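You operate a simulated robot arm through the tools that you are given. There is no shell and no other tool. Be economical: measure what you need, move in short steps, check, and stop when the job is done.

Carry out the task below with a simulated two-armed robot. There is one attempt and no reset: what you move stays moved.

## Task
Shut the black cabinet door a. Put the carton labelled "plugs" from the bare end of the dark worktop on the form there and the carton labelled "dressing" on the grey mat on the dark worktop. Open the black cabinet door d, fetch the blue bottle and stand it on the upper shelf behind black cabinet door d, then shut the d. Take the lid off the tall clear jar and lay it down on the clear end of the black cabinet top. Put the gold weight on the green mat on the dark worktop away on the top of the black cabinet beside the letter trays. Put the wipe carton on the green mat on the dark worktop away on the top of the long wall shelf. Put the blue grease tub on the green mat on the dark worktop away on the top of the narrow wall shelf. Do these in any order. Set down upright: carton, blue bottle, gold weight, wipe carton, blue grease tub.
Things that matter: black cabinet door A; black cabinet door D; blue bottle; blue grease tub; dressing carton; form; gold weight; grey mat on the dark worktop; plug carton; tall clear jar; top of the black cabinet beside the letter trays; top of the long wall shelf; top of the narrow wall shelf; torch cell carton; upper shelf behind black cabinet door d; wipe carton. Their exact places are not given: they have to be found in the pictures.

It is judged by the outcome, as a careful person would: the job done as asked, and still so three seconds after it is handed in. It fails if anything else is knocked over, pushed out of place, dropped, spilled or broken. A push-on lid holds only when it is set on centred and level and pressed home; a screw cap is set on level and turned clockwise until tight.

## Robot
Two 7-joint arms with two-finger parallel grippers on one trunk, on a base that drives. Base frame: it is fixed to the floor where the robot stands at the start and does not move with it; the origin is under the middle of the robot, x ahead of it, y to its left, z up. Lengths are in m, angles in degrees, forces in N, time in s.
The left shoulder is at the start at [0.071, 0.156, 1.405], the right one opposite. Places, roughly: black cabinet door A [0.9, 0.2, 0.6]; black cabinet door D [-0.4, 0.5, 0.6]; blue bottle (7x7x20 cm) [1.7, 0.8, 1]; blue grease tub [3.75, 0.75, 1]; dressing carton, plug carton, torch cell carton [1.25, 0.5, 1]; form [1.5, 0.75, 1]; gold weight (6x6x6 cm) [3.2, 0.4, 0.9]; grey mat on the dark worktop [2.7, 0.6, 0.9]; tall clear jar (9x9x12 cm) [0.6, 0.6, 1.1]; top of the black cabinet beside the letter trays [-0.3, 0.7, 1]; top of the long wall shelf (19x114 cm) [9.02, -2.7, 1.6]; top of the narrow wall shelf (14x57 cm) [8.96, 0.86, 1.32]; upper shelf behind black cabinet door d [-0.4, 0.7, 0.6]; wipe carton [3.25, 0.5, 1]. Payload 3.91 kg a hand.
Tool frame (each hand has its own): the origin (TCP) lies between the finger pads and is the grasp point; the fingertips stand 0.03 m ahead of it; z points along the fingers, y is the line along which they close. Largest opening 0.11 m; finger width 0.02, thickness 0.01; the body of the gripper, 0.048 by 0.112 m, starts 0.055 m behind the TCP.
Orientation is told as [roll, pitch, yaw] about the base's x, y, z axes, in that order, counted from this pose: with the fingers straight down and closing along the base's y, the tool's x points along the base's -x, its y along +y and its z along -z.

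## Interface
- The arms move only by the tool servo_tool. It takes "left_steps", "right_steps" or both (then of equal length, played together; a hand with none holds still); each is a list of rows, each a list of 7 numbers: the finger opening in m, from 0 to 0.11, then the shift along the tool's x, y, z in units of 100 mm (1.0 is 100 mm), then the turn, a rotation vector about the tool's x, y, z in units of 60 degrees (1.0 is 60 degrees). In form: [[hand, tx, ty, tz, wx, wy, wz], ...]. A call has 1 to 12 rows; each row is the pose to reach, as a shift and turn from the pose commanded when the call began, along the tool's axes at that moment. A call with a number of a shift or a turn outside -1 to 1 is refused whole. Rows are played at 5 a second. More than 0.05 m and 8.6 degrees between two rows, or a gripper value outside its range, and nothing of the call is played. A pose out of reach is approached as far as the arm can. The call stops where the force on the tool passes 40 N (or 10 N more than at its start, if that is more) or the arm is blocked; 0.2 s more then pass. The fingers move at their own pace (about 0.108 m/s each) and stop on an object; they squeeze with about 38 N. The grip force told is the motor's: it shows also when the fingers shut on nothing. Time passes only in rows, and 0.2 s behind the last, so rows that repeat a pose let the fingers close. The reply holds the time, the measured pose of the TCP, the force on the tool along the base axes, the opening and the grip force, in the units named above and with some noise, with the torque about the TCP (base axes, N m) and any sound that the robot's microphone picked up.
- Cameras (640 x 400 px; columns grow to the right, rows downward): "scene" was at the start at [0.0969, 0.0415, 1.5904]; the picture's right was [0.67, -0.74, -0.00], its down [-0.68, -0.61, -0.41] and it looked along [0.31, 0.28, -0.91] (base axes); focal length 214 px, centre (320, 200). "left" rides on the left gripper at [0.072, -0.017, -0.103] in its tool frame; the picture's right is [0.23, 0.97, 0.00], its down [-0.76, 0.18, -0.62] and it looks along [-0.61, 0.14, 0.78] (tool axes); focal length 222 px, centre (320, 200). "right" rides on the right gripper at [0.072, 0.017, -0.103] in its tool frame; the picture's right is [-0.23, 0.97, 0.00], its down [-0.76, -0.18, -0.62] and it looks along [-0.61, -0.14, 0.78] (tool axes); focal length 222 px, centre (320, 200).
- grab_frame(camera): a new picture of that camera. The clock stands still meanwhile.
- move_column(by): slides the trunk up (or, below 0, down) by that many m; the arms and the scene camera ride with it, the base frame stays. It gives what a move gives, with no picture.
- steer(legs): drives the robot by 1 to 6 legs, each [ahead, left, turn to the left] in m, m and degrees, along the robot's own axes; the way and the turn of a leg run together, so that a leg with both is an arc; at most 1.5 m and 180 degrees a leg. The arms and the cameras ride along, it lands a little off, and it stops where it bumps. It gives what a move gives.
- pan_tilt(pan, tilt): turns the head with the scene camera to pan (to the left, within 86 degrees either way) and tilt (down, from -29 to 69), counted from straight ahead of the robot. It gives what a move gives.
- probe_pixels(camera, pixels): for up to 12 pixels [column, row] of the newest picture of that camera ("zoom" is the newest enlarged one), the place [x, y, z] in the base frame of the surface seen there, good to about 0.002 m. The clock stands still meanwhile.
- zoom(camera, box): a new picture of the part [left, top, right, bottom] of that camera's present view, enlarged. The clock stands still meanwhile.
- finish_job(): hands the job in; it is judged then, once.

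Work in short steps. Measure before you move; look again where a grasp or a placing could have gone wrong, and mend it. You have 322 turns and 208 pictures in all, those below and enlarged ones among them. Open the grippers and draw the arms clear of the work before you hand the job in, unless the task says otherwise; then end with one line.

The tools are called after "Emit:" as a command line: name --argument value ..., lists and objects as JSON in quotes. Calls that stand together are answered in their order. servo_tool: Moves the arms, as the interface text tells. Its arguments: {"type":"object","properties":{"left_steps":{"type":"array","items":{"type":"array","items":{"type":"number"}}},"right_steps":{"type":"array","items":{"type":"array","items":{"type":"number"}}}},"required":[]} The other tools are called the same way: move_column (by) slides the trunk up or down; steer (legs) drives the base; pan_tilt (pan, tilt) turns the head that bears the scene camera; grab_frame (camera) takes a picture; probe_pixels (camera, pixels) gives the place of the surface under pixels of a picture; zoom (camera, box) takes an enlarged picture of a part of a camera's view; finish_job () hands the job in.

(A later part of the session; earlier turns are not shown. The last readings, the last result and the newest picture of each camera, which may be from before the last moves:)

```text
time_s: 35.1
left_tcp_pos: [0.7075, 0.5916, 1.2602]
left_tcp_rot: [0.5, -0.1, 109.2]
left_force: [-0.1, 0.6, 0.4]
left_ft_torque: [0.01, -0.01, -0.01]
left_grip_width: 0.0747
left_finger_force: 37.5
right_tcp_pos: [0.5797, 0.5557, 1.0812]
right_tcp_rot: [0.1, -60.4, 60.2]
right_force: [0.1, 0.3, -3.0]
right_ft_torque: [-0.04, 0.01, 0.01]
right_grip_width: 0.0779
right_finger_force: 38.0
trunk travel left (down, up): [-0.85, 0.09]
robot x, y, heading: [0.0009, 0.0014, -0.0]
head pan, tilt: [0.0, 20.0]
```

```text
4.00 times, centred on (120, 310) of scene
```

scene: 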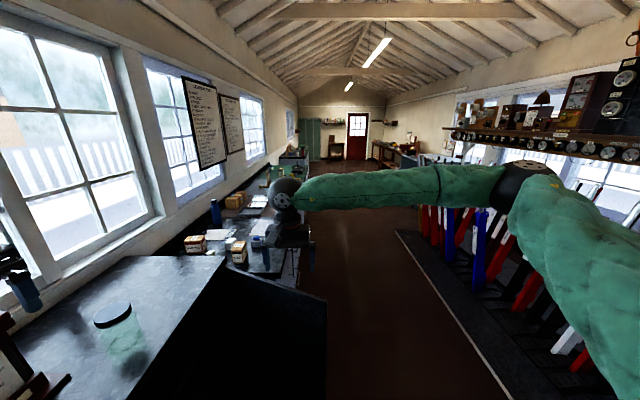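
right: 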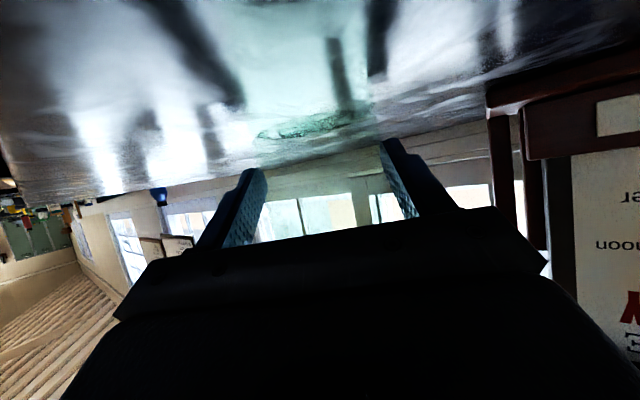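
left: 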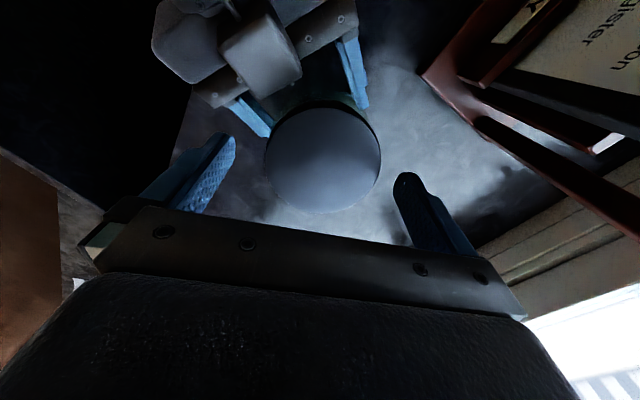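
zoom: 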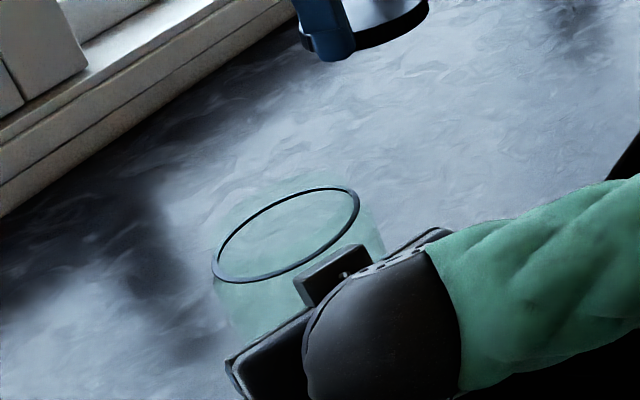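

Still hanging (−3 N). Lower the right hand a further 6 mm in 1 mm steps while the left moves on.

Emit:
servo_tool --left_steps '[[0.05, 0.05, -0.1, 0, 0, 0, 0.13], [0.05, 0.1, -0.2, 0, 0, 0, 0.26], [0.05, 0.15, -0.3, 0, 0, 0, 0.39], [0.05, 0.2, -0.4, 0, 0, 0, 0.52], [0.05, 0.3, -0.5, 0, 0, 0, 0.65], [0.05, 0.35, -0.65, 0, 0, 0, 0.78]]' --right_steps '[[0.06, 0.009, 0, 0.005, 0, 0, 0], [0.06, 0.018, 0, 0.01, 0, 0, 0], [0.06, 0.027, 0, 0.015, 0, 0, 0], [0.06, 0.036, 0, 0.02, 0, 0, 0], [0.06, 0.045, 0, 0.025, 0, 0, 0], [0.06, 0.052, 0, 0.03, 0, 0, 0]]'

Emit:
zoom --camera "scene" --box '[40, 260, 200, 360]'

Emit:
probe_pixels --camera "zoom" --pixels '[[217, 262], [320, 190], [240, 225], [350, 200], [290, 268]]'

```text
time_s: 36.5
left_tcp_pos: [0.7793, 0.5775, 1.2613]
left_tcp_rot: [0.3, 0.2, 62.3]
left_force: [-0.3, -0.5, 0.3]
left_ft_torque: [0.02, 0.02, 0.01]
left_grip_width: 0.0746
left_finger_force: 38.2
right_tcp_pos: [0.5788, 0.5543, 1.0785]
right_tcp_rot: [0.1, -60.6, 60.2]
right_force: [5.2, 5.0, 31.7]
right_ft_torque: [-1.54, 1.01, 0.18]
right_grip_width: 0.0774
right_finger_force: 37.6
trunk travel left (down, up): [-0.85, 0.09]
robot x, y, heading: [0.0, 0.0001, -0.1]
head pan, tilt: [0.0, 20.0]
```

```text
4.00 times, centred on (120, 310) of scene
```

zoom: 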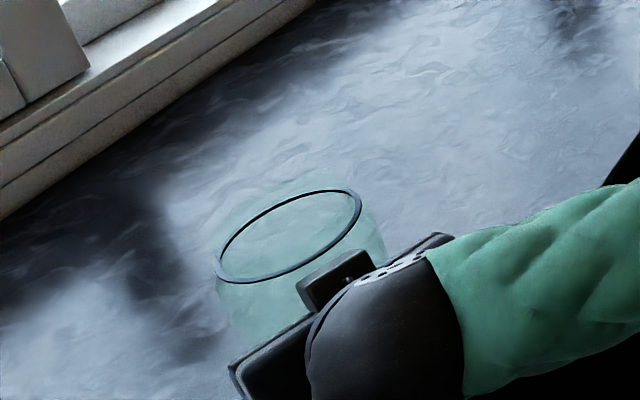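

```text
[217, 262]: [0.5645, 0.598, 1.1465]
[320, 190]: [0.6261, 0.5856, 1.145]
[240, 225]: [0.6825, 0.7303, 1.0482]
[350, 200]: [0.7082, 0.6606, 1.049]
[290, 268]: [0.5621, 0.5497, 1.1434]
```

Jar stands with 31 N press and level rim (z≈1.145). I ease up 3 mm, open the right hand and withdraw, while lowering the lid.

Emit:
servo_tool --left_steps '[[0.05, 0, 0, 0.2, 0, 0, 0], [0.05, 0, 0, 0.4, 0, 0, 0], [0.05, 0, 0, 0.6, 0, 0, 0], [0.05, 0, 0, 0.8, 0, 0, 0], [0.05, 0, 0, 1, 0, 0, 0], [0.05, 0, 0, 1, 0, 0, 0], [0.05, 0, 0, 1, 0, 0, 0]]' --right_steps '[[0.06, -0.026, 0, -0.015, 0, 0, 0], [0.11, -0.026, 0, -0.015, 0, 0, 0], [0.11, -0.026, 0, -0.015, 0, 0, 0], [0.11, -0.026, 0, -0.05, 0, 0, 0], [0.11, -0.026, 0, -0.3, 0, 0, 0], [0.11, -0.026, 0, -0.65, 0, 0, 0], [0.11, -0.026, 0, -1, 0, 0, 0]]'

Emit:
grab_frame --camera "scene"

```text
time_s: 38.1
left_tcp_pos: [0.7767, 0.5751, 1.1614]
left_tcp_rot: [0.3, 0.2, 62.5]
left_force: [-0.5, 0.0, -0.3]
left_ft_torque: [0.04, -0.01, -0.01]
left_grip_width: 0.0742
left_finger_force: 37.8
right_tcp_pos: [0.535, 0.4801, 1.1294]
right_tcp_rot: [0.0, -60.4, 60.2]
right_force: [0.7, 0.6, 0.1]
right_ft_torque: [-0.03, 0.0, -0.01]
right_grip_width: 0.1099
right_finger_force: 0.1
trunk travel left (down, up): [-0.85, 0.09]
robot x, y, heading: [0.0004, -0.0006, -0.0]
head pan, tilt: [0.0, 20.0]
```

```text
180 pictures are left
```

scene: 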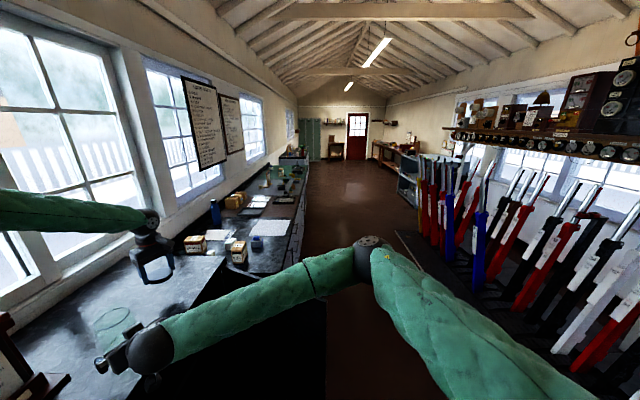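

Jar stands alone near (112,325). Lower the lid to just above the surface and retreat the right hand further.

Emit:
servo_tool --left_steps '[[0.05, 0, 0, 0.2, 0, 0, 0], [0.05, 0, 0, 0.4, 0, 0, 0], [0.05, 0, 0, 0.6, 0, 0, 0], [0.05, 0, 0, 0.7, 0, 0, 0], [0.05, 0, 0, 0.75, 0, 0, 0], [0.05, 0, 0, 0.78, 0, 0, 0], [0.05, 0, 0, 0.795, 0, 0, 0], [0.05, 0, 0, 0.81, 0, 0, 0]]' --right_steps '[[0.11, 0, 0, -0.2, 0, 0, 0], [0.11, 0, 0, -0.4, 0, 0, 0], [0.11, 0, 0, -0.6, 0, 0, 0], [0.11, 0, 0, -0.8, 0, 0, 0], [0.11, 0, 0, -1, 0, 0, 0], [0.11, 0, 0, -1, 0, 0, 0], [0.11, 0, 0, -1, 0, 0, 0], [0.11, 0, 0, -1, 0, 0, 0]]'

Emit:
zoom --camera "scene" --box '[80, 200, 240, 300]'

```text
time_s: 39.9
left_tcp_pos: [0.7781, 0.5752, 1.0822]
left_tcp_rot: [0.2, 0.1, 62.6]
left_force: [0.9, 3.6, 26.7]
left_ft_torque: [-0.85, -0.15, 0.06]
left_grip_width: 0.0748
left_finger_force: 38.3
right_tcp_pos: [0.4911, 0.4046, 1.1797]
right_tcp_rot: [-0.1, -60.6, 60.4]
right_force: [0.7, 0.1, 0.2]
right_ft_torque: [-0.03, 0.0, 0.01]
right_grip_width: 0.1102
right_finger_force: 0.0
trunk travel left (down, up): [-0.85, 0.09]
robot x, y, heading: [0.0027, 0.0044, 0.1]
head pan, tilt: [0.0, 20.0]
```

```text
4.00 times, centred on (160, 250) of scene
```

zoom: 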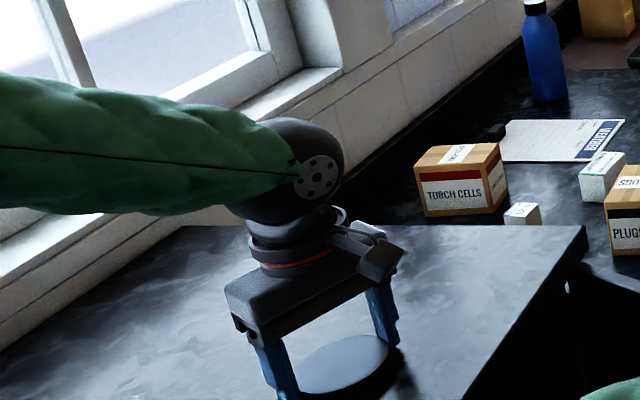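

Lid rests on the surface. I lift 2 mm, release it and raise the left hand, while turning the right fingers back down.

Emit:
servo_tool --left_steps '[[0.05, 0, 0, -0.015, 0, 0, 0], [0.11, 0, 0, -0.015, 0, 0, 0], [0.11, 0, 0, -0.015, 0, 0, 0], [0.11, 0, 0, -0.015, 0, 0, 0], [0.11, 0, 0, -0.2, 0, 0, 0], [0.11, 0, 0, -0.5, 0, 0, 0], [0.11, 0, 0, -0.75, 0, 0, 0], [0.11, 0, 0, -1, 0, 0, 0]]' --right_steps '[[0.05, 0, -0.12, -0.05, 0, 0.125, 0], [0, 0, -0.25, -0.1, 0, 0.25, 0], [0, 0, -0.38, -0.15, 0, 0.375, 0], [0, 0, -0.5, -0.2, 0, 0.5, 0], [0, 0, -0.62, -0.25, 0, 0.625, 0], [0, 0, -0.75, -0.3, 0, 0.75, 0], [0, 0, -0.88, -0.35, 0, 0.875, 0], [0, 0, -1, -0.4, 0, 1, 0]]'

Emit:
servo_tool --left_steps '[[0.11, 0, 0, -0.4, 0, 0, 0.12], [0.11, 0, 0, -0.8, 0, 0, 0.25], [0.11, 0, 0, -1, 0, 0, 0.38], [0.11, 0, 0, -1, 0, 0, 0.5], [0.11, 0, 0, -1, 0, 0, 0.62], [0.11, 0, 0, -1, 0, 0, 0.75], [0.11, 0, 0, -1, 0, 0, 0.87], [0.11, 0, 0, -1, 0, 0, 1]]'

Emit:
grab_frame --camera "scene"

```text
time_s: 41.7
left_tcp_pos: [0.779, 0.5761, 1.1785]
left_tcp_rot: [0.3, 0.2, 62.4]
left_force: [-0.9, -0.2, 0.3]
left_ft_torque: [0.01, -0.01, -0.02]
left_grip_width: 0.1102
left_finger_force: 0.1
right_tcp_pos: [0.5616, 0.3247, 1.1971]
right_tcp_rot: [0.0, -0.2, 60.3]
right_force: [-0.5, 0.6, 0.3]
right_ft_torque: [-0.03, 0.0, 0.02]
right_grip_width: 0.0
right_finger_force: 38.1
trunk travel left (down, up): [-0.85, 0.09]
robot x, y, heading: [-0.0002, -0.0035, 0.2]
head pan, tilt: [0.0, 20.0]
```

```text
time_s: 43.5
left_tcp_pos: [0.7786, 0.5772, 1.2795]
left_tcp_rot: [-0.2, 0.3, 2.4]
left_force: [-0.1, -0.3, 0.5]
left_ft_torque: [-0.01, -0.01, -0.03]
left_grip_width: 0.1101
left_finger_force: 0.1
right_tcp_pos: [0.5634, 0.3253, 1.1973]
right_tcp_rot: [0.1, -0.5, 60.3]
right_force: [-0.1, 0.1, -0.2]
right_ft_torque: [-0.03, 0.0, -0.03]
right_grip_width: 0.0
right_finger_force: 38.4
trunk travel left (down, up): [-0.85, 0.09]
robot x, y, heading: [0.0009, -0.0007, -0.0]
head pan, tilt: [0.0, 20.0]
```

```text
178 pictures are left
```

scene: 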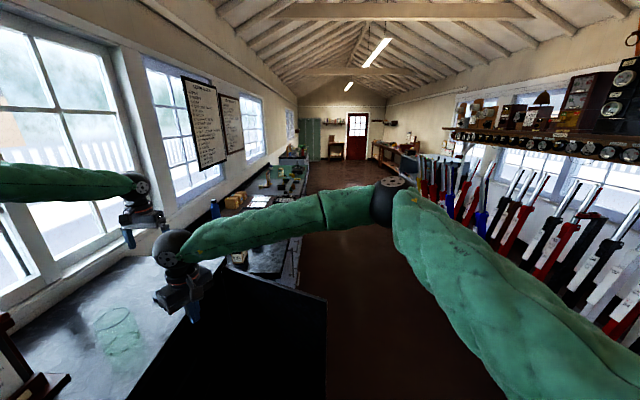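

I check lever frame clearance before turning the base.

Emit:
probe_pixels --camera "scene" --pixels '[[470, 180], [420, 170], [540, 260], [630, 345], [425, 245], [385, 200], [400, 230], [460, 250], [370, 185], [330, 320]]'

```text
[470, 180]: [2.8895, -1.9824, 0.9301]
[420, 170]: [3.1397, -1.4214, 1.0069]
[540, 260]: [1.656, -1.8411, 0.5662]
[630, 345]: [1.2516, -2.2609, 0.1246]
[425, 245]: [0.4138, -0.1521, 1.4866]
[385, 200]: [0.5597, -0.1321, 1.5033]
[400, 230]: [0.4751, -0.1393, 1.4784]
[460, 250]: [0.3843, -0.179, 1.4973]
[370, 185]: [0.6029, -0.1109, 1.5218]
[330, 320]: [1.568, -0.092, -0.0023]
```

The aisle is wide (levers at y<−1.4). I drive right 0.35 and ahead 0.33, so the right hand comes over the far side of the door.

Emit:
steer --legs '[[0, -0.35, 0], [0.34, 0, 0]]'

Emit:
servo_tool --right_steps '[[0, 0, 0, 0.3, 0, 0, 0], [0, 0, 0, 0.5, 0, 0, 0]]'

Emit:
pan_tilt --pan 30 --tilt 45

Emit:
grab_frame --camera "scene"

```text
time_s: 47.6
left_tcp_pos: [1.123, 0.2258, 1.2791]
left_tcp_rot: [0.1, 0.3, 2.1]
left_force: [-0.4, -0.1, 0.6]
left_ft_torque: [0.02, 0.01, -0.04]
left_grip_width: 0.1104
left_finger_force: 0.0
right_tcp_pos: [0.9048, -0.0272, 1.1974]
right_tcp_rot: [-0.1, -0.4, 60.0]
right_force: [-0.1, -0.1, -0.2]
right_ft_torque: [0.01, -0.01, -0.01]
right_grip_width: 0.0
right_finger_force: 38.1
trunk travel left (down, up): [-0.85, 0.09]
robot x, y, heading: [0.3407, -0.347, -0.3]
head pan, tilt: [0.0, 20.0]
```

```text
time_s: 48.2
left_tcp_pos: [1.1241, 0.2257, 1.2786]
left_tcp_rot: [-0.1, 0.3, 2.2]
left_force: [-0.8, -0.5, -0.8]
left_ft_torque: [0.02, -0.01, 0.02]
left_grip_width: 0.1104
left_finger_force: 0.0
right_tcp_pos: [0.9078, -0.0267, 1.1467]
right_tcp_rot: [0.0, -0.5, 60.0]
right_force: [-0.3, 0.4, 0.0]
right_ft_torque: [0.04, -0.01, -0.03]
right_grip_width: 0.0001
right_finger_force: 37.6
trunk travel left (down, up): [-0.85, 0.09]
robot x, y, heading: [0.3437, -0.3425, -0.3]
head pan, tilt: [0.0, 20.0]
```

```text
time_s: 49.1
left_tcp_pos: [1.1243, 0.225, 1.2787]
left_tcp_rot: [-0.1, 0.4, 2.2]
left_force: [-0.1, 1.0, -0.1]
left_ft_torque: [0.0, -0.04, 0.03]
left_grip_width: 0.1098
left_finger_force: 0.1
right_tcp_pos: [0.908, -0.0271, 1.1458]
right_tcp_rot: [0.0, -0.5, 59.9]
right_force: [1.6, 0.1, 0.4]
right_ft_torque: [-0.03, -0.01, -0.01]
right_grip_width: 0.0002
right_finger_force: 37.7
trunk travel left (down, up): [-0.85, 0.09]
robot x, y, heading: [0.3433, -0.3457, -0.3]
head pan, tilt: [30.0, 45.0]
```

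```text
177 pictures are left
```

scene: 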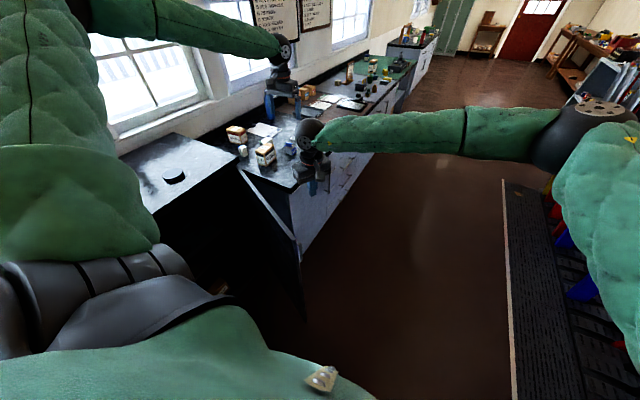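

Probe the door leaf and worktop from here.

Emit:
probe_pixels --camera "scene" --pixels '[[240, 178], [296, 243], [270, 215], [308, 318], [298, 255], [172, 177], [295, 180], [340, 165], [330, 240]]'

Emit:
servo_tool --right_steps '[[0, 0, 0, 0.3, 0, 0, 0], [0, 0, 0, 0.65, 0, 0, 0], [0, 0, 0, 1, 0, 0, 0]]'

Emit:
grab_frame --camera "right"

```text
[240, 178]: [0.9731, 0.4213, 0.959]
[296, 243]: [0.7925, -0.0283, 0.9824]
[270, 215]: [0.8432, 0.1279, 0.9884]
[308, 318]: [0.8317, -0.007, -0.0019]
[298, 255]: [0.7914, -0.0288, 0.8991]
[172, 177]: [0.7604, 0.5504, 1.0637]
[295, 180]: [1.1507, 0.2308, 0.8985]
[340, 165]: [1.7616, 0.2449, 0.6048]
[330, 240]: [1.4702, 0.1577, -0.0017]
```

```text
time_s: 50.0
left_tcp_pos: [1.124, 0.224, 1.2794]
left_tcp_rot: [-0.1, 0.5, 2.2]
left_force: [1.5, -0.6, -0.5]
left_ft_torque: [0.0, -0.04, 0.02]
left_grip_width: 0.1101
left_finger_force: 0.1
right_tcp_pos: [0.9085, -0.0255, 1.0471]
right_tcp_rot: [0.0, -0.6, 60.0]
right_force: [-0.8, 0.9, -0.6]
right_ft_torque: [0.02, 0.03, -0.03]
right_grip_width: 0.0
right_finger_force: 37.6
trunk travel left (down, up): [-0.85, 0.09]
robot x, y, heading: [0.3417, -0.347, -0.2]
head pan, tilt: [30.0, 45.0]
```

```text
176 pictures are left
```

right: 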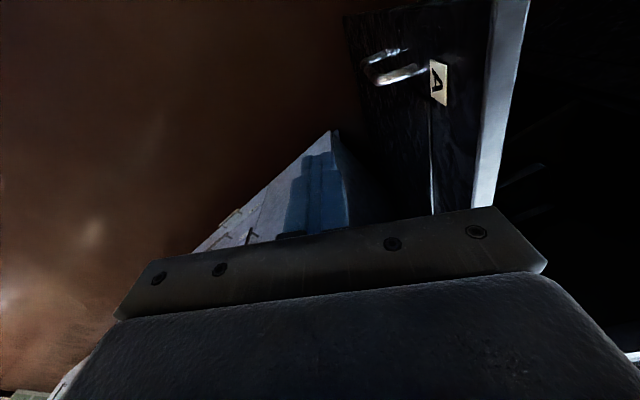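

The handle and "A" plate are visible at (400,65)/(437,80). Probe them to know the clearance.

Emit:
probe_pixels --camera "right" --pixels '[[385, 55], [420, 72], [437, 80], [400, 180], [500, 100], [485, 200], [470, 190], [335, 132], [320, 180]]'

```text
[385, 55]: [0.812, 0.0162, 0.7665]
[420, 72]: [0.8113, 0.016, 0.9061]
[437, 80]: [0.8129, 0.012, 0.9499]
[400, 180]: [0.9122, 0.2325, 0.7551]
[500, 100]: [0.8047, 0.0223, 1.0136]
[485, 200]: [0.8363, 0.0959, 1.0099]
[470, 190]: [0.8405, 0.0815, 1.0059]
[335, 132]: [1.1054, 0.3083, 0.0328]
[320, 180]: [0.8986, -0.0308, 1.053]
```

I lower the right hand 10 cm and tilt its fingers 25° toward the cabinet so the tips lead in the final push.

Emit:
servo_tool --right_steps '[[0, 0, 0, 0.25, -0.06, -0.1, 0], [0, 0, 0, 0.5, -0.12, -0.2, 0], [0, 0, 0, 0.75, -0.17, -0.29, 0], [0, 0, 0, 1, -0.208, -0.361, 0]]'

Emit:
steer --legs '[[0, 0.12, 0], [-0.05, 0.0, 0]]'

Emit:
grab_frame --camera "right"

```text
time_s: 51.0
left_tcp_pos: [1.1253, 0.2241, 1.2797]
left_tcp_rot: [0.0, 0.4, 2.1]
left_force: [0.0, -0.8, 0.2]
left_ft_torque: [0.01, 0.01, 0.0]
left_grip_width: 0.11
left_finger_force: 0.1
right_tcp_pos: [0.9093, -0.0226, 0.9477]
right_tcp_rot: [13.2, -22.1, 57.5]
right_force: [0.3, 0.1, 0.4]
right_ft_torque: [0.03, 0.02, 0.02]
right_grip_width: 0.0
right_finger_force: 37.9
trunk travel left (down, up): [-0.85, 0.09]
robot x, y, heading: [0.3433, -0.3492, -0.3]
head pan, tilt: [30.0, 45.0]
```

```text
time_s: 52.7
left_tcp_pos: [1.0814, 0.3452, 1.2764]
left_tcp_rot: [0.0, 0.6, 2.3]
left_force: [0.5, 0.4, 0.4]
left_ft_torque: [0.02, 0.05, -0.04]
left_grip_width: 0.11
left_finger_force: 0.0
right_tcp_pos: [0.8646, 0.0971, 0.9465]
right_tcp_rot: [13.4, -21.7, 57.5]
right_force: [0.8, 0.7, -1.0]
right_ft_torque: [0.01, 0.04, 0.02]
right_grip_width: 0.0002
right_finger_force: 37.6
trunk travel left (down, up): [-0.85, 0.09]
robot x, y, heading: [0.2925, -0.2333, -0.3]
head pan, tilt: [30.0, 45.0]
```

```text
175 pictures are left
```

right: 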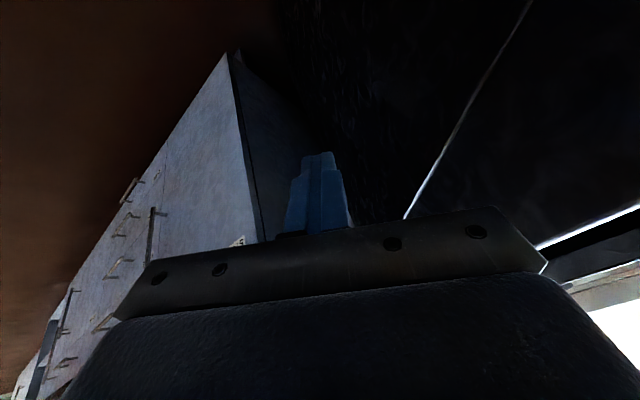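

Close to contact. I push the door along its arc by driving, first three legs.

Emit:
steer --legs '[[-0.12, 0.075, 0], [-0.077, 0.1, 0], [-0.034, 0.087, 0]]'

Emit:
grab_frame --camera "right"

Emit:
grab_frame --camera "scene"

```text
time_s: 55.6
left_tcp_pos: [0.8453, 0.6085, 1.2784]
left_tcp_rot: [-0.1, 0.4, 2.4]
left_force: [0.4, 0.1, -0.1]
left_ft_torque: [-0.02, 0.0, 0.02]
left_grip_width: 0.1102
left_finger_force: 0.0
right_tcp_pos: [0.6304, 0.3618, 0.9468]
right_tcp_rot: [13.0, -21.9, 57.7]
right_force: [0.3, -0.1, -0.5]
right_ft_torque: [0.0, 0.02, 0.0]
right_grip_width: 0.0002
right_finger_force: 37.6
trunk travel left (down, up): [-0.85, 0.09]
robot x, y, heading: [0.0636, 0.0326, 0.1]
head pan, tilt: [30.0, 45.0]
```

```text
174 pictures are left
```

right: 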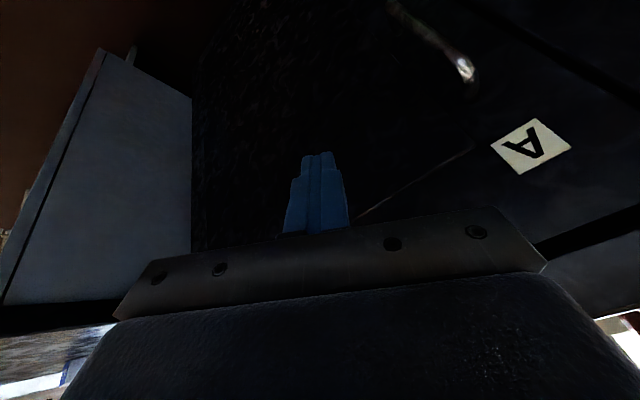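

```text
173 pictures are left
```

scene: 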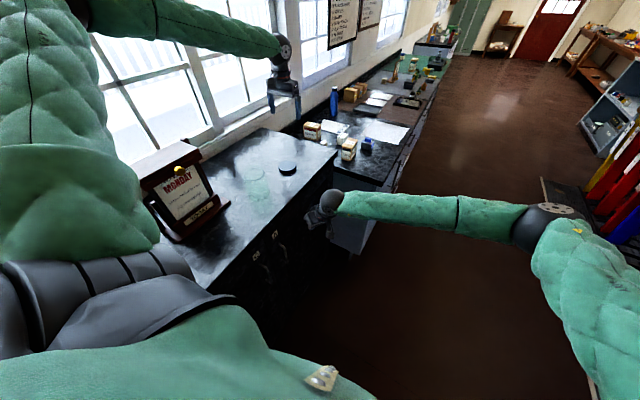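

The door followed. Probe the door face, then finish the push with the arm.

Emit:
probe_pixels --camera "right" --pixels '[[530, 145], [400, 180], [250, 180], [600, 180], [300, 100]]'

Emit:
steer --legs '[[-0.01, 0.03, 0]]'

Emit:
grab_frame --camera "right"

Emit:
probe_pixels --camera "right" --pixels '[[530, 145], [400, 180], [250, 180], [600, 180], [300, 100]]'

```text
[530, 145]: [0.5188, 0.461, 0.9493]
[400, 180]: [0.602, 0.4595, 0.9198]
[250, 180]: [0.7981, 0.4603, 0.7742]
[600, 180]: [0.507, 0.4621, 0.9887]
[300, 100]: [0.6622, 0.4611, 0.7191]
```

```text
time_s: 56.5
left_tcp_pos: [0.8366, 0.6343, 1.2819]
left_tcp_rot: [0.2, 0.4, 2.2]
left_force: [0.3, -1.1, -0.6]
left_ft_torque: [0.03, -0.01, -0.01]
left_grip_width: 0.11
left_finger_force: 0.0
right_tcp_pos: [0.622, 0.3872, 0.9487]
right_tcp_rot: [13.2, -22.1, 57.6]
right_force: [0.6, 0.0, -0.9]
right_ft_torque: [0.08, 0.04, -0.01]
right_grip_width: 0.0
right_finger_force: 38.1
trunk travel left (down, up): [-0.85, 0.09]
robot x, y, heading: [0.0559, 0.0616, -0.3]
head pan, tilt: [30.0, 45.0]
```

```text
172 pictures are left
```

right: 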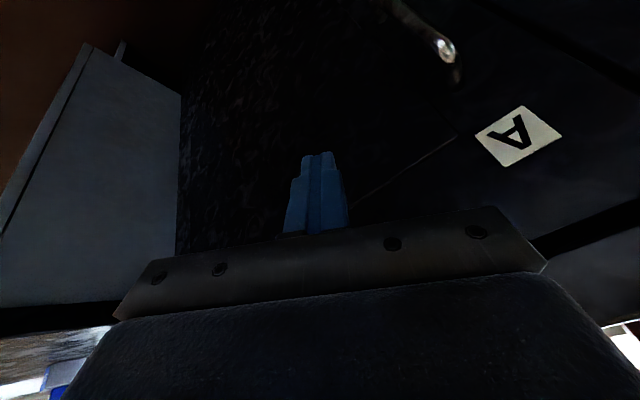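

```text
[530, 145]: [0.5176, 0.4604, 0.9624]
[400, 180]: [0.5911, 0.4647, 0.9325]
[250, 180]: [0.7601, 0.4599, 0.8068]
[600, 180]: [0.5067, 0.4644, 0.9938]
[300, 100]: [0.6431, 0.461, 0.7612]
```

Door face reads y≈0.461 along its length – closed. Zoom to confirm it is flush with its neighbour.

Emit:
zoom --camera "scene" --box '[200, 160, 360, 260]'

Emit:
probe_pixels --camera "zoom" --pixels '[[310, 240], [200, 350], [230, 390], [260, 300], [330, 300], [420, 200]]'

```text
4.00 times, centred on (280, 210) of scene
```

zoom: 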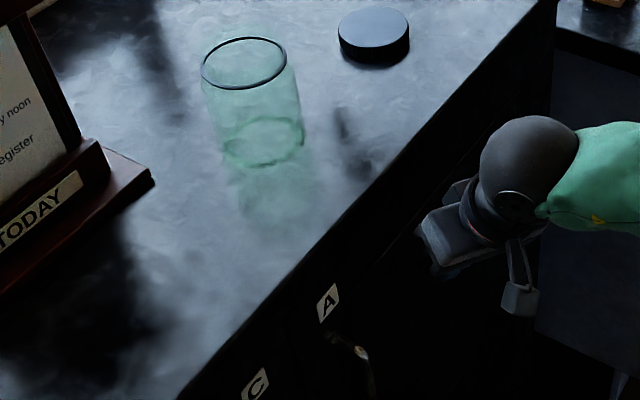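

```text
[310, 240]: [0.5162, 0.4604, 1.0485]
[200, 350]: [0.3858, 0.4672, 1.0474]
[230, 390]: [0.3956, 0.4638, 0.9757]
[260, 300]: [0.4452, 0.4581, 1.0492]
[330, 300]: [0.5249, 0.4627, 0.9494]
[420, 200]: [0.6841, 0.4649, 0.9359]
```

Door A is shut. I back the right hand off, raise it and straighten it.

Emit:
steer --legs '[[0, -0.25, 0]]'

Emit:
servo_tool --right_steps '[[0, 0, 0, -0.25, 0.06, 0.1, 0], [0, 0, 0, -0.5, 0.12, 0.2, 0], [0, 0, 0, -0.75, 0.17, 0.29, 0], [0.05, 0, 0, -1, 0.208, 0.361, 0]]'

Emit:
servo_tool --right_steps '[[0.11, 0, 0, -0.25, 0, 0, 0.13], [0.11, 0, 0, -0.5, 0, 0, 0.26], [0.11, 0, 0, -0.75, 0, 0, 0.39], [0.11, 0, 0, -1, 0, 0, 0.52], [0.11, 0, 0, -1, 0, 0, 0.65], [0.11, 0, 0, -1, 0, 0, 0.78], [0.11, 0, 0, -1, 0, 0, 0.91], [0.11, 0, 0, -1, 0, 0, 1]]'

Emit:
steer --legs '[[1.05, 0, 0], [0, 0, 90]]'

Emit:
pan_tilt --pan 0 --tilt 45

Emit:
grab_frame --camera "scene"

```text
time_s: 58.3
left_tcp_pos: [0.8355, 0.3926, 1.2784]
left_tcp_rot: [0.0, 0.4, 2.4]
left_force: [0.2, -0.2, -0.2]
left_ft_torque: [0.02, -0.01, 0.02]
left_grip_width: 0.11
left_finger_force: 0.0
right_tcp_pos: [0.6201, 0.1433, 0.9476]
right_tcp_rot: [13.1, -21.8, 57.7]
right_force: [-0.2, -0.1, 0.6]
right_ft_torque: [-0.03, 0.01, 0.03]
right_grip_width: 0.0
right_finger_force: 38.0
trunk travel left (down, up): [-0.85, 0.09]
robot x, y, heading: [0.0558, -0.1847, -0.0]
head pan, tilt: [30.0, 45.0]
```

```text
time_s: 59.3
left_tcp_pos: [0.8344, 0.3927, 1.2778]
left_tcp_rot: [-0.2, 0.3, 2.3]
left_force: [-0.6, -0.7, -0.1]
left_ft_torque: [-0.03, 0.01, 0.01]
left_grip_width: 0.1101
left_finger_force: 0.1
right_tcp_pos: [0.6192, 0.0998, 1.039]
right_tcp_rot: [-0.1, -0.4, 60.2]
right_force: [-0.5, 0.4, 0.7]
right_ft_torque: [0.03, -0.01, -0.03]
right_grip_width: 0.0501
right_finger_force: 0.0
trunk travel left (down, up): [-0.85, 0.09]
robot x, y, heading: [0.0549, -0.1847, -0.2]
head pan, tilt: [30.0, 45.0]
```

```text
time_s: 61.1
left_tcp_pos: [0.8358, 0.3932, 1.2784]
left_tcp_rot: [0.0, 0.5, 2.3]
left_force: [-0.2, 0.5, -0.1]
left_ft_torque: [0.05, 0.0, 0.01]
left_grip_width: 0.11
left_finger_force: 0.1
right_tcp_pos: [0.6196, 0.1013, 1.138]
right_tcp_rot: [0.3, -0.1, 0.1]
right_force: [0.1, 0.5, 0.2]
right_ft_torque: [0.03, -0.04, 0.0]
right_grip_width: 0.1102
right_finger_force: 0.0
trunk travel left (down, up): [-0.85, 0.09]
robot x, y, heading: [0.0582, -0.1848, -0.2]
head pan, tilt: [30.0, 45.0]
```

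```text
time_s: 70.3
left_tcp_pos: [0.5296, 0.5904, 1.2797]
left_tcp_rot: [-0.1, 0.4, 92.8]
left_force: [0.9, 0.1, -0.2]
left_ft_torque: [-0.02, -0.03, 0.03]
left_grip_width: 0.1102
left_finger_force: 0.1
right_tcp_pos: [0.8242, 0.3762, 1.1379]
right_tcp_rot: [0.4, -0.3, 90.7]
right_force: [0.4, 0.6, 0.4]
right_ft_torque: [-0.01, 0.0, -0.03]
right_grip_width: 0.1103
right_finger_force: 0.0
trunk travel left (down, up): [-0.85, 0.09]
robot x, y, heading: [1.1108, -0.1876, 90.1]
head pan, tilt: [30.0, 45.0]
```

```text
time_s: 71.3
left_tcp_pos: [0.5294, 0.5898, 1.2783]
left_tcp_rot: [0.0, 0.5, 92.8]
left_force: [-0.7, 0.2, -0.1]
left_ft_torque: [-0.02, 0.01, -0.02]
left_grip_width: 0.11
left_finger_force: 0.0
right_tcp_pos: [0.8241, 0.3771, 1.1372]
right_tcp_rot: [0.4, -0.2, 90.6]
right_force: [0.4, 0.0, 0.3]
right_ft_torque: [0.04, 0.01, 0.02]
right_grip_width: 0.1098
right_finger_force: 0.0
trunk travel left (down, up): [-0.85, 0.09]
robot x, y, heading: [1.1075, -0.1896, 90.2]
head pan, tilt: [0.0, 45.0]
```

```text
170 pictures are left
```

scene: 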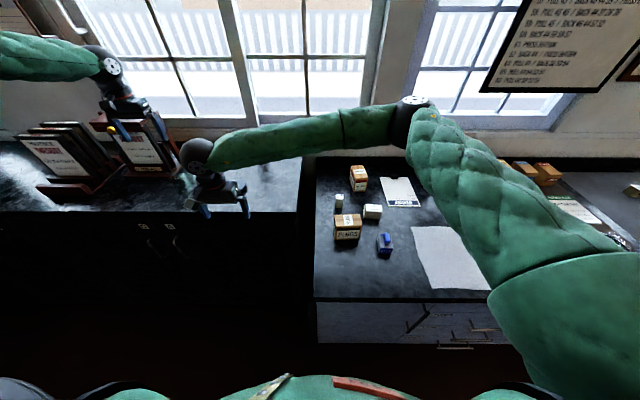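

Zoom into the worktop and probe the items: plugs carton (347,228), dressing (373,212?), form (400,192).

Emit:
steer --legs '[[0, -0.25, 0]]'

Emit:
zoom --camera "scene" --box '[200, 150, 400, 275]'

```text
time_s: 73.1
left_tcp_pos: [0.7735, 0.59, 1.2785]
left_tcp_rot: [-0.1, 0.4, 92.9]
left_force: [0.0, -0.2, 0.1]
left_ft_torque: [0.04, 0.04, 0.02]
left_grip_width: 0.1101
left_finger_force: 0.0
right_tcp_pos: [1.0671, 0.3775, 1.138]
right_tcp_rot: [0.4, -0.2, 90.7]
right_force: [-0.8, 0.0, 0.9]
right_ft_torque: [0.0, -0.01, 0.01]
right_grip_width: 0.1097
right_finger_force: 0.0
trunk travel left (down, up): [-0.85, 0.09]
robot x, y, heading: [1.3592, -0.1838, 90.6]
head pan, tilt: [0.0, 45.0]
```

```text
3.20 times, centred on (300, 212) of scene
```

zoom: 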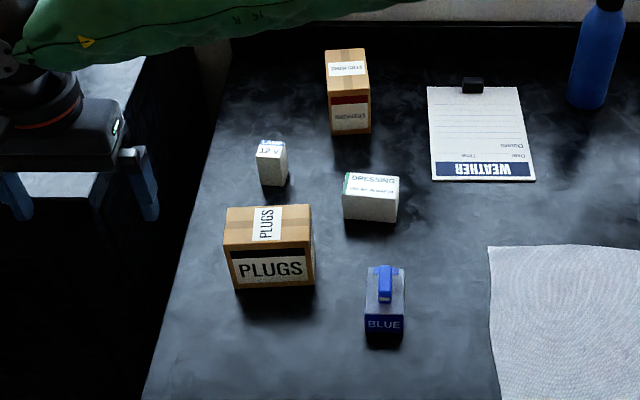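

Form = WEATHER sheet. Probe cartons and form.

Emit:
probe_pixels --camera "zoom" --pixels '[[225, 212], [310, 210], [305, 240], [228, 243], [236, 284], [315, 283], [345, 175], [398, 178], [395, 195], [342, 192], [344, 216], [396, 220]]'

Emit:
probe_pixels --camera "zoom" --pixels '[[430, 88], [518, 88], [535, 178], [434, 180], [472, 84], [480, 130], [587, 100], [610, 5], [370, 310], [347, 65], [350, 240], [165, 360]]'

```text
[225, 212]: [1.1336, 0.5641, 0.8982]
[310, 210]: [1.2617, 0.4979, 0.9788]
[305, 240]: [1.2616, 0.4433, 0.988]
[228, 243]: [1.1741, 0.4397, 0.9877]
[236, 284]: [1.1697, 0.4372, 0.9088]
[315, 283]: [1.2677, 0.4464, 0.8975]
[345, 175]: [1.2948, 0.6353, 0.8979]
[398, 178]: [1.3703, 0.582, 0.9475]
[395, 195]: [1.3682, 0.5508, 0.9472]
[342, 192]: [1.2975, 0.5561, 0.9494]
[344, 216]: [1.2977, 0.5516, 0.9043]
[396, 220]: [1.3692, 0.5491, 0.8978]
```

```text
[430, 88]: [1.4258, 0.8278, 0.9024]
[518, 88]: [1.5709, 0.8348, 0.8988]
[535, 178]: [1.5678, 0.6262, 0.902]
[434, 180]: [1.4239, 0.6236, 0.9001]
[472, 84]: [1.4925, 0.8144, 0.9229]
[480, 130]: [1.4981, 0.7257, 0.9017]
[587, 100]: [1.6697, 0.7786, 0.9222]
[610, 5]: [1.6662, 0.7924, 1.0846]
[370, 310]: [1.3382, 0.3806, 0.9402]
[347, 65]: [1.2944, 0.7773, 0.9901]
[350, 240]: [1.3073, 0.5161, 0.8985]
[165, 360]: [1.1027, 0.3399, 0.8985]
```

Plug carton: x 1.172–1.262, y≈0.438–0.50, top 0.988. I slide the base right 0.15 and move the right hand over it, then look.

Emit:
steer --legs '[[0, -0.15, 0]]'

Emit:
servo_tool --right_steps '[[0.11, -0.4, 0, 0, 0, 0, 0], [0.11, -0.7, 0, 0.1, 0, 0, 0], [0.11, -0.9, 0, 0.3, 0, 0, 0], [0.11, -0.9, 0, 0.6, 0, 0, 0]]'

Emit:
grab_frame --camera "right"

```text
time_s: 74.5
left_tcp_pos: [0.9211, 0.59, 1.2778]
left_tcp_rot: [-0.2, 0.4, 93.1]
left_force: [-0.9, 0.9, -0.3]
left_ft_torque: [-0.02, -0.04, 0.01]
left_grip_width: 0.1101
left_finger_force: 0.0
right_tcp_pos: [1.2158, 0.3789, 1.1371]
right_tcp_rot: [0.3, -0.2, 91.0]
right_force: [-0.4, -0.2, -0.4]
right_ft_torque: [0.0, 0.02, -0.06]
right_grip_width: 0.1099
right_finger_force: 0.0
trunk travel left (down, up): [-0.85, 0.09]
robot x, y, heading: [1.5054, -0.1785, 90.6]
head pan, tilt: [0.0, 45.0]
```

```text
time_s: 75.5
left_tcp_pos: [0.9207, 0.59, 1.2778]
left_tcp_rot: [0.0, 0.5, 93.0]
left_force: [-0.3, 0.6, -0.5]
left_ft_torque: [-0.01, -0.01, 0.01]
left_grip_width: 0.11
left_finger_force: 0.1
right_tcp_pos: [1.2143, 0.4686, 1.0785]
right_tcp_rot: [0.3, -0.2, 90.8]
right_force: [-0.3, -0.6, 0.6]
right_ft_torque: [0.01, 0.0, -0.04]
right_grip_width: 0.1099
right_finger_force: 0.0
trunk travel left (down, up): [-0.85, 0.09]
robot x, y, heading: [1.5065, -0.1817, 90.7]
head pan, tilt: [0.0, 45.0]
```

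```text
168 pictures are left
```

right: 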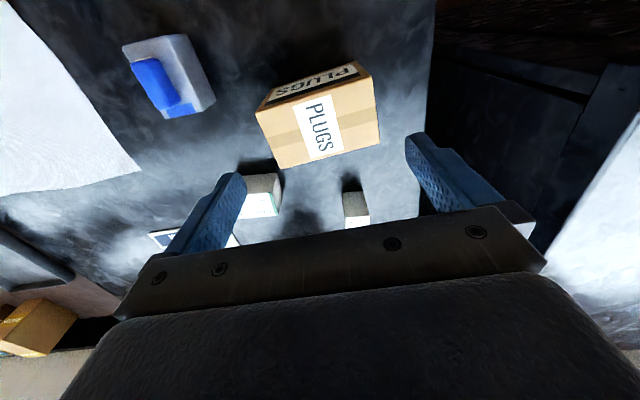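

Probe the carton's top corners.

Emit:
probe_pixels --camera "right" --pixels '[[263, 112], [368, 80], [281, 163], [377, 142], [320, 125], [350, 205], [265, 190]]'

```text
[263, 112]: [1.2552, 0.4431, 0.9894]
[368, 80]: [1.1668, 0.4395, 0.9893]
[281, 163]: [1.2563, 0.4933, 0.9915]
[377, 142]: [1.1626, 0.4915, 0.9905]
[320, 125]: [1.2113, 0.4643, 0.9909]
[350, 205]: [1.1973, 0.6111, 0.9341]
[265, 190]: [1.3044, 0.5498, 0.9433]
```

Aligned within 3 mm. Descend and grip.

Emit:
servo_tool --right_steps '[[0.11, 0, 0.03, 0.3, 0, 0, 0], [0.11, 0, 0.03, 0.65, 0, 0, 0], [0.11, 0, 0.03, 1, 0, 0, 0]]'

Emit:
servo_tool --right_steps '[[0.11, 0, 0, 0.22, 0, 0, 0], [0.07, 0, 0, 0.22, 0, 0, 0], [0.07, 0, 0, 0.22, 0, 0, 0], [0.07, 0, 0, 0.22, 0, 0, 0], [0.07, 0, 0, 0, 0, 0, 0], [0.07, 0, 0, -0.3, 0, 0, 0]]'

Emit:
grab_frame --camera "right"

```text
time_s: 76.3
left_tcp_pos: [0.9207, 0.5902, 1.2785]
left_tcp_rot: [-0.1, 0.5, 93.2]
left_force: [0.3, -0.3, 0.8]
left_ft_torque: [0.0, 0.02, -0.02]
left_grip_width: 0.1102
left_finger_force: 0.1
right_tcp_pos: [1.2129, 0.4677, 0.9773]
right_tcp_rot: [0.4, -0.2, 91.0]
right_force: [0.0, 0.9, 0.3]
right_ft_torque: [-0.02, 0.0, -0.02]
right_grip_width: 0.1099
right_finger_force: 0.0
trunk travel left (down, up): [-0.85, 0.09]
robot x, y, heading: [1.5069, -0.1837, 90.5]
head pan, tilt: [0.0, 45.0]
```

```text
time_s: 77.7
left_tcp_pos: [0.922, 0.5896, 1.2794]
left_tcp_rot: [0.0, 0.3, 93.2]
left_force: [-0.8, 0.2, -0.5]
left_ft_torque: [0.02, 0.0, -0.03]
left_grip_width: 0.1102
left_finger_force: 0.1
right_tcp_pos: [1.212, 0.4675, 1.0073]
right_tcp_rot: [0.4, -0.2, 90.8]
right_force: [0.3, -0.1, -3.3]
right_ft_torque: [0.06, 0.02, 0.01]
right_grip_width: 0.1009
right_finger_force: 37.8
trunk travel left (down, up): [-0.85, 0.09]
robot x, y, heading: [1.5087, -0.1814, 90.6]
head pan, tilt: [0.0, 45.0]
```

```text
167 pictures are left
```

right: 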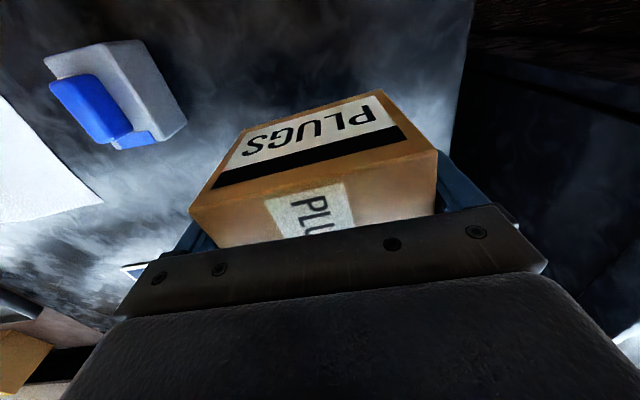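

Held at 0.101 wide. Raise and drive toward the form.

Emit:
servo_tool --right_steps '[[0.07, 0, 0, -0.4, 0, 0, 0], [0.07, 0, 0, -0.8, 0, 0, 0], [0.07, 0, 0, -1, 0, 0, 0]]'

Emit:
steer --legs '[[0.08, -0.285, 0]]'

Emit:
servo_tool --right_steps '[[0.07, -0.35, 0, 0, 0, 0, 0], [0.07, -0.7, 0, 0, 0, 0, 0], [0.07, -1, 0, 0, 0, 0, 0]]'

Emit:
grab_frame --camera "right"

```text
time_s: 78.5
left_tcp_pos: [0.9213, 0.5901, 1.2783]
left_tcp_rot: [-0.1, 0.4, 93.1]
left_force: [0.5, 0.3, -0.1]
left_ft_torque: [0.01, -0.01, 0.03]
left_grip_width: 0.11
left_finger_force: 0.1
right_tcp_pos: [1.2116, 0.4686, 1.1077]
right_tcp_rot: [0.4, -0.2, 90.8]
right_force: [0.3, -0.8, -3.5]
right_ft_torque: [0.01, 0.01, -0.01]
right_grip_width: 0.1005
right_finger_force: 37.6
trunk travel left (down, up): [-0.85, 0.09]
robot x, y, heading: [1.5067, -0.1812, 90.7]
head pan, tilt: [0.0, 45.0]
```

```text
time_s: 80.5
left_tcp_pos: [1.2004, 0.6713, 1.2776]
left_tcp_rot: [-0.1, 0.4, 93.3]
left_force: [0.9, 0.2, -0.1]
left_ft_torque: [0.02, 0.02, -0.01]
left_grip_width: 0.1102
left_finger_force: 0.1
right_tcp_pos: [1.492, 0.5496, 1.1081]
right_tcp_rot: [0.3, -0.1, 91.2]
right_force: [-1.2, 0.2, -2.6]
right_ft_torque: [-0.02, 0.0, 0.0]
right_grip_width: 0.1007
right_finger_force: 37.9
trunk travel left (down, up): [-0.85, 0.09]
robot x, y, heading: [1.7916, -0.1003, 91.1]
head pan, tilt: [0.0, 45.0]
```

```text
time_s: 81.3
left_tcp_pos: [1.2012, 0.6716, 1.278]
left_tcp_rot: [0.0, 0.4, 93.4]
left_force: [-0.7, 0.1, -0.7]
left_ft_torque: [0.02, 0.01, 0.01]
left_grip_width: 0.1101
left_finger_force: 0.1
right_tcp_pos: [1.4905, 0.6501, 1.1076]
right_tcp_rot: [0.5, -0.2, 91.3]
right_force: [0.6, 0.1, -3.0]
right_ft_torque: [-0.03, 0.01, 0.01]
right_grip_width: 0.1007
right_finger_force: 37.7
trunk travel left (down, up): [-0.85, 0.09]
robot x, y, heading: [1.7859, -0.0999, 91.1]
head pan, tilt: [0.0, 45.0]
```

```text
166 pictures are left
```

right: 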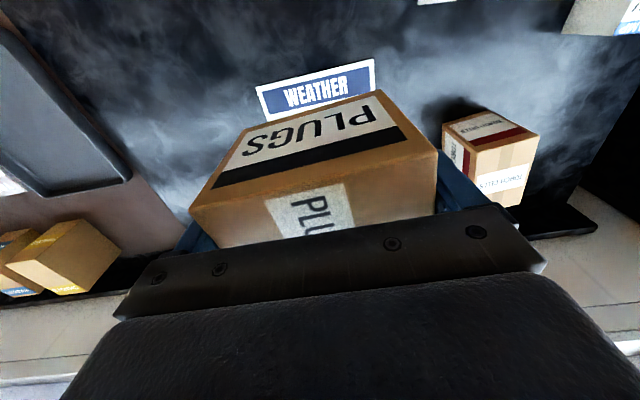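

Over the form. Move 5 cm further in and lower.

Emit:
servo_tool --right_steps '[[0.07, -0.3, -0.06, 0.2, 0, 0, 0], [0.07, -0.5, -0.06, 0.6, 0, 0, 0], [0.07, -0.5, -0.06, 1, 0, 0, 0]]'

Emit:
servo_tool --right_steps '[[0.07, 0, 0, 0.25, 0, 0, 0], [0.07, 0, 0, 0.4, 0, 0, 0], [0.07, 0, 0, 0.45, 0, 0, 0], [0.07, 0, 0, 0.48, 0, 0, 0], [0.07, 0, 0, 0.5, 0, 0, 0]]'

```text
time_s: 82.1
left_tcp_pos: [1.1995, 0.6699, 1.2784]
left_tcp_rot: [-0.1, 0.5, 93.4]
left_force: [-0.2, 0.2, -0.3]
left_ft_torque: [-0.02, -0.01, 0.0]
left_grip_width: 0.1099
left_finger_force: 0.0
right_tcp_pos: [1.4953, 0.6993, 1.0086]
right_tcp_rot: [0.4, -0.3, 91.3]
right_force: [0.1, 0.3, -2.5]
right_ft_torque: [-0.03, 0.0, 0.01]
right_grip_width: 0.1005
right_finger_force: 38.1
trunk travel left (down, up): [-0.85, 0.09]
robot x, y, heading: [1.7926, -0.0984, 91.2]
head pan, tilt: [0.0, 45.0]
```

```text
time_s: 83.3
left_tcp_pos: [1.2017, 0.6699, 1.2781]
left_tcp_rot: [-0.1, 0.4, 93.4]
left_force: [-0.8, -0.8, 0.8]
left_ft_torque: [-0.02, 0.0, 0.01]
left_grip_width: 0.1101
left_finger_force: 0.1
right_tcp_pos: [1.4941, 0.6995, 0.9599]
right_tcp_rot: [0.4, -0.4, 91.2]
right_force: [-0.7, 2.2, 1.1]
right_ft_torque: [0.08, -0.15, 0.08]
right_grip_width: 0.1005
right_finger_force: 37.9
trunk travel left (down, up): [-0.85, 0.09]
robot x, y, heading: [1.7923, -0.098, 91.0]
head pan, tilt: [0.0, 45.0]
```

Contact felt. Open and rise straight up.

Emit:
servo_tool --right_steps '[[0.11, 0, 0, 0, 0, 0, 0], [0.11, 0, 0, 0, 0, 0, 0], [0.11, 0, 0, -0.2, 0, 0, 0], [0.11, 0, 0, -0.5, 0, 0, 0], [0.11, 0, 0, -0.8, 0, 0, 0], [0.11, 0, 0, -1, 0, 0, 0]]'

Emit:
servo_tool --right_steps '[[0.11, 0.3, 0, -0.4, 0, 0, 0], [0.11, 0.6, 0, -0.6, 0, 0, 0], [0.11, 1, 0, -0.6, 0, 0, 0]]'

Emit:
pan_tilt --pan 25 --tilt 45

Emit:
grab_frame --camera "scene"

```text
time_s: 84.7
left_tcp_pos: [1.2007, 0.6715, 1.2783]
left_tcp_rot: [0.0, 0.4, 93.4]
left_force: [1.0, 0.1, -0.2]
left_ft_torque: [0.01, 0.03, -0.03]
left_grip_width: 0.1102
left_finger_force: 0.1
right_tcp_pos: [1.493, 0.6991, 1.0598]
right_tcp_rot: [0.5, -0.1, 91.3]
right_force: [0.0, 0.9, -0.1]
right_ft_torque: [-0.02, -0.01, 0.0]
right_grip_width: 0.1102
right_finger_force: 0.1
trunk travel left (down, up): [-0.85, 0.09]
robot x, y, heading: [1.7921, -0.1011, 91.1]
head pan, tilt: [0.0, 45.0]
```

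```text
time_s: 85.5
left_tcp_pos: [1.2007, 0.6696, 1.2778]
left_tcp_rot: [-0.1, 0.4, 93.3]
left_force: [-0.2, -0.1, -0.2]
left_ft_torque: [0.02, -0.03, -0.02]
left_grip_width: 0.1101
left_finger_force: 0.2
right_tcp_pos: [1.4962, 0.5965, 1.1171]
right_tcp_rot: [0.5, -0.2, 91.2]
right_force: [0.1, 0.7, 0.0]
right_ft_torque: [-0.04, 0.02, 0.0]
right_grip_width: 0.1099
right_finger_force: 0.0
trunk travel left (down, up): [-0.85, 0.09]
robot x, y, heading: [1.7951, -0.1011, 91.0]
head pan, tilt: [0.0, 45.0]
```

```text
time_s: 86.4
left_tcp_pos: [1.2005, 0.6701, 1.278]
left_tcp_rot: [0.0, 0.5, 93.4]
left_force: [0.8, -0.2, -0.2]
left_ft_torque: [-0.01, -0.01, -0.02]
left_grip_width: 0.11
left_finger_force: 0.0
right_tcp_pos: [1.4961, 0.598, 1.1172]
right_tcp_rot: [0.4, -0.2, 91.2]
right_force: [0.5, -0.1, 0.5]
right_ft_torque: [0.0, 0.02, 0.01]
right_grip_width: 0.11
right_finger_force: 0.0
trunk travel left (down, up): [-0.85, 0.09]
robot x, y, heading: [1.7932, -0.1011, 91.0]
head pan, tilt: [25.0, 45.0]
```

```text
165 pictures are left
```

scene: 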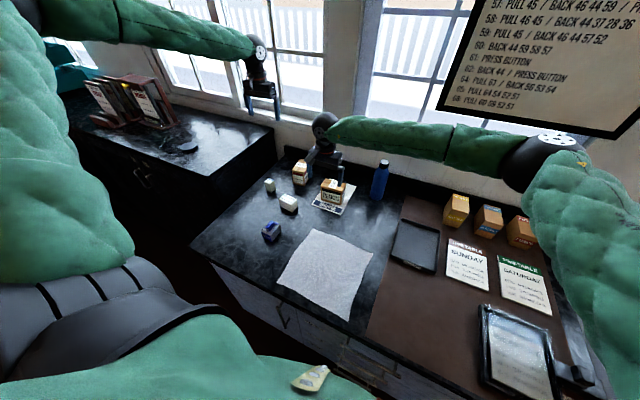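

Plugs carton stands on the form. Now dressing at ≈(1.334,0.575): slide the base left 0.16 and look with the right camera.

Emit:
steer --legs '[[-0.02, 0.16, 0]]'

Emit:
grab_frame --camera "right"

```text
time_s: 87.8
left_tcp_pos: [1.0452, 0.6484, 1.2793]
left_tcp_rot: [0.0, 0.4, 93.4]
left_force: [0.4, -0.8, -0.9]
left_ft_torque: [-0.02, -0.02, -0.02]
left_grip_width: 0.1098
left_finger_force: 0.0
right_tcp_pos: [1.3401, 0.5762, 1.1175]
right_tcp_rot: [0.4, -0.1, 91.2]
right_force: [0.7, 0.1, -0.3]
right_ft_torque: [-0.02, 0.01, 0.02]
right_grip_width: 0.1102
right_finger_force: 0.1
trunk travel left (down, up): [-0.85, 0.09]
robot x, y, heading: [1.6343, -0.1207, 91.0]
head pan, tilt: [25.0, 45.0]
```

```text
164 pictures are left
```

right: 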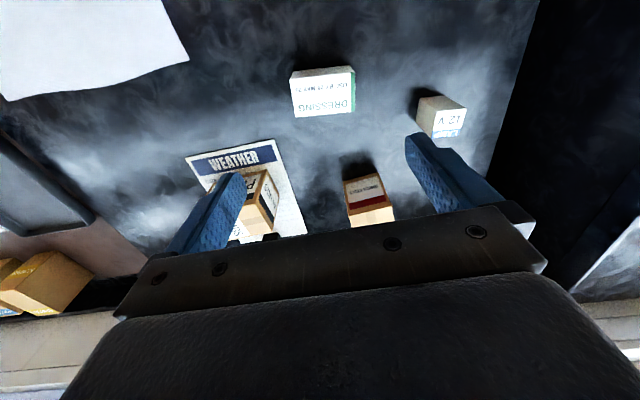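

Probe the dressing carton's top corners and its neighbours.

Emit:
probe_pixels --camera "right" --pixels '[[293, 80], [351, 74], [297, 116], [353, 110], [323, 95], [420, 100], [440, 130], [435, 105]]'

```text
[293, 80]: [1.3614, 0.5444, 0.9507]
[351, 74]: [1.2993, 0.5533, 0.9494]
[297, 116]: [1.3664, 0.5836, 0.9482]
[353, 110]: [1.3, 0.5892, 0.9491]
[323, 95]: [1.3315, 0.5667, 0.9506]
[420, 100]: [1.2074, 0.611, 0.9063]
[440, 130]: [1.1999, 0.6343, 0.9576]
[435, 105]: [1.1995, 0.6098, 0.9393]
```

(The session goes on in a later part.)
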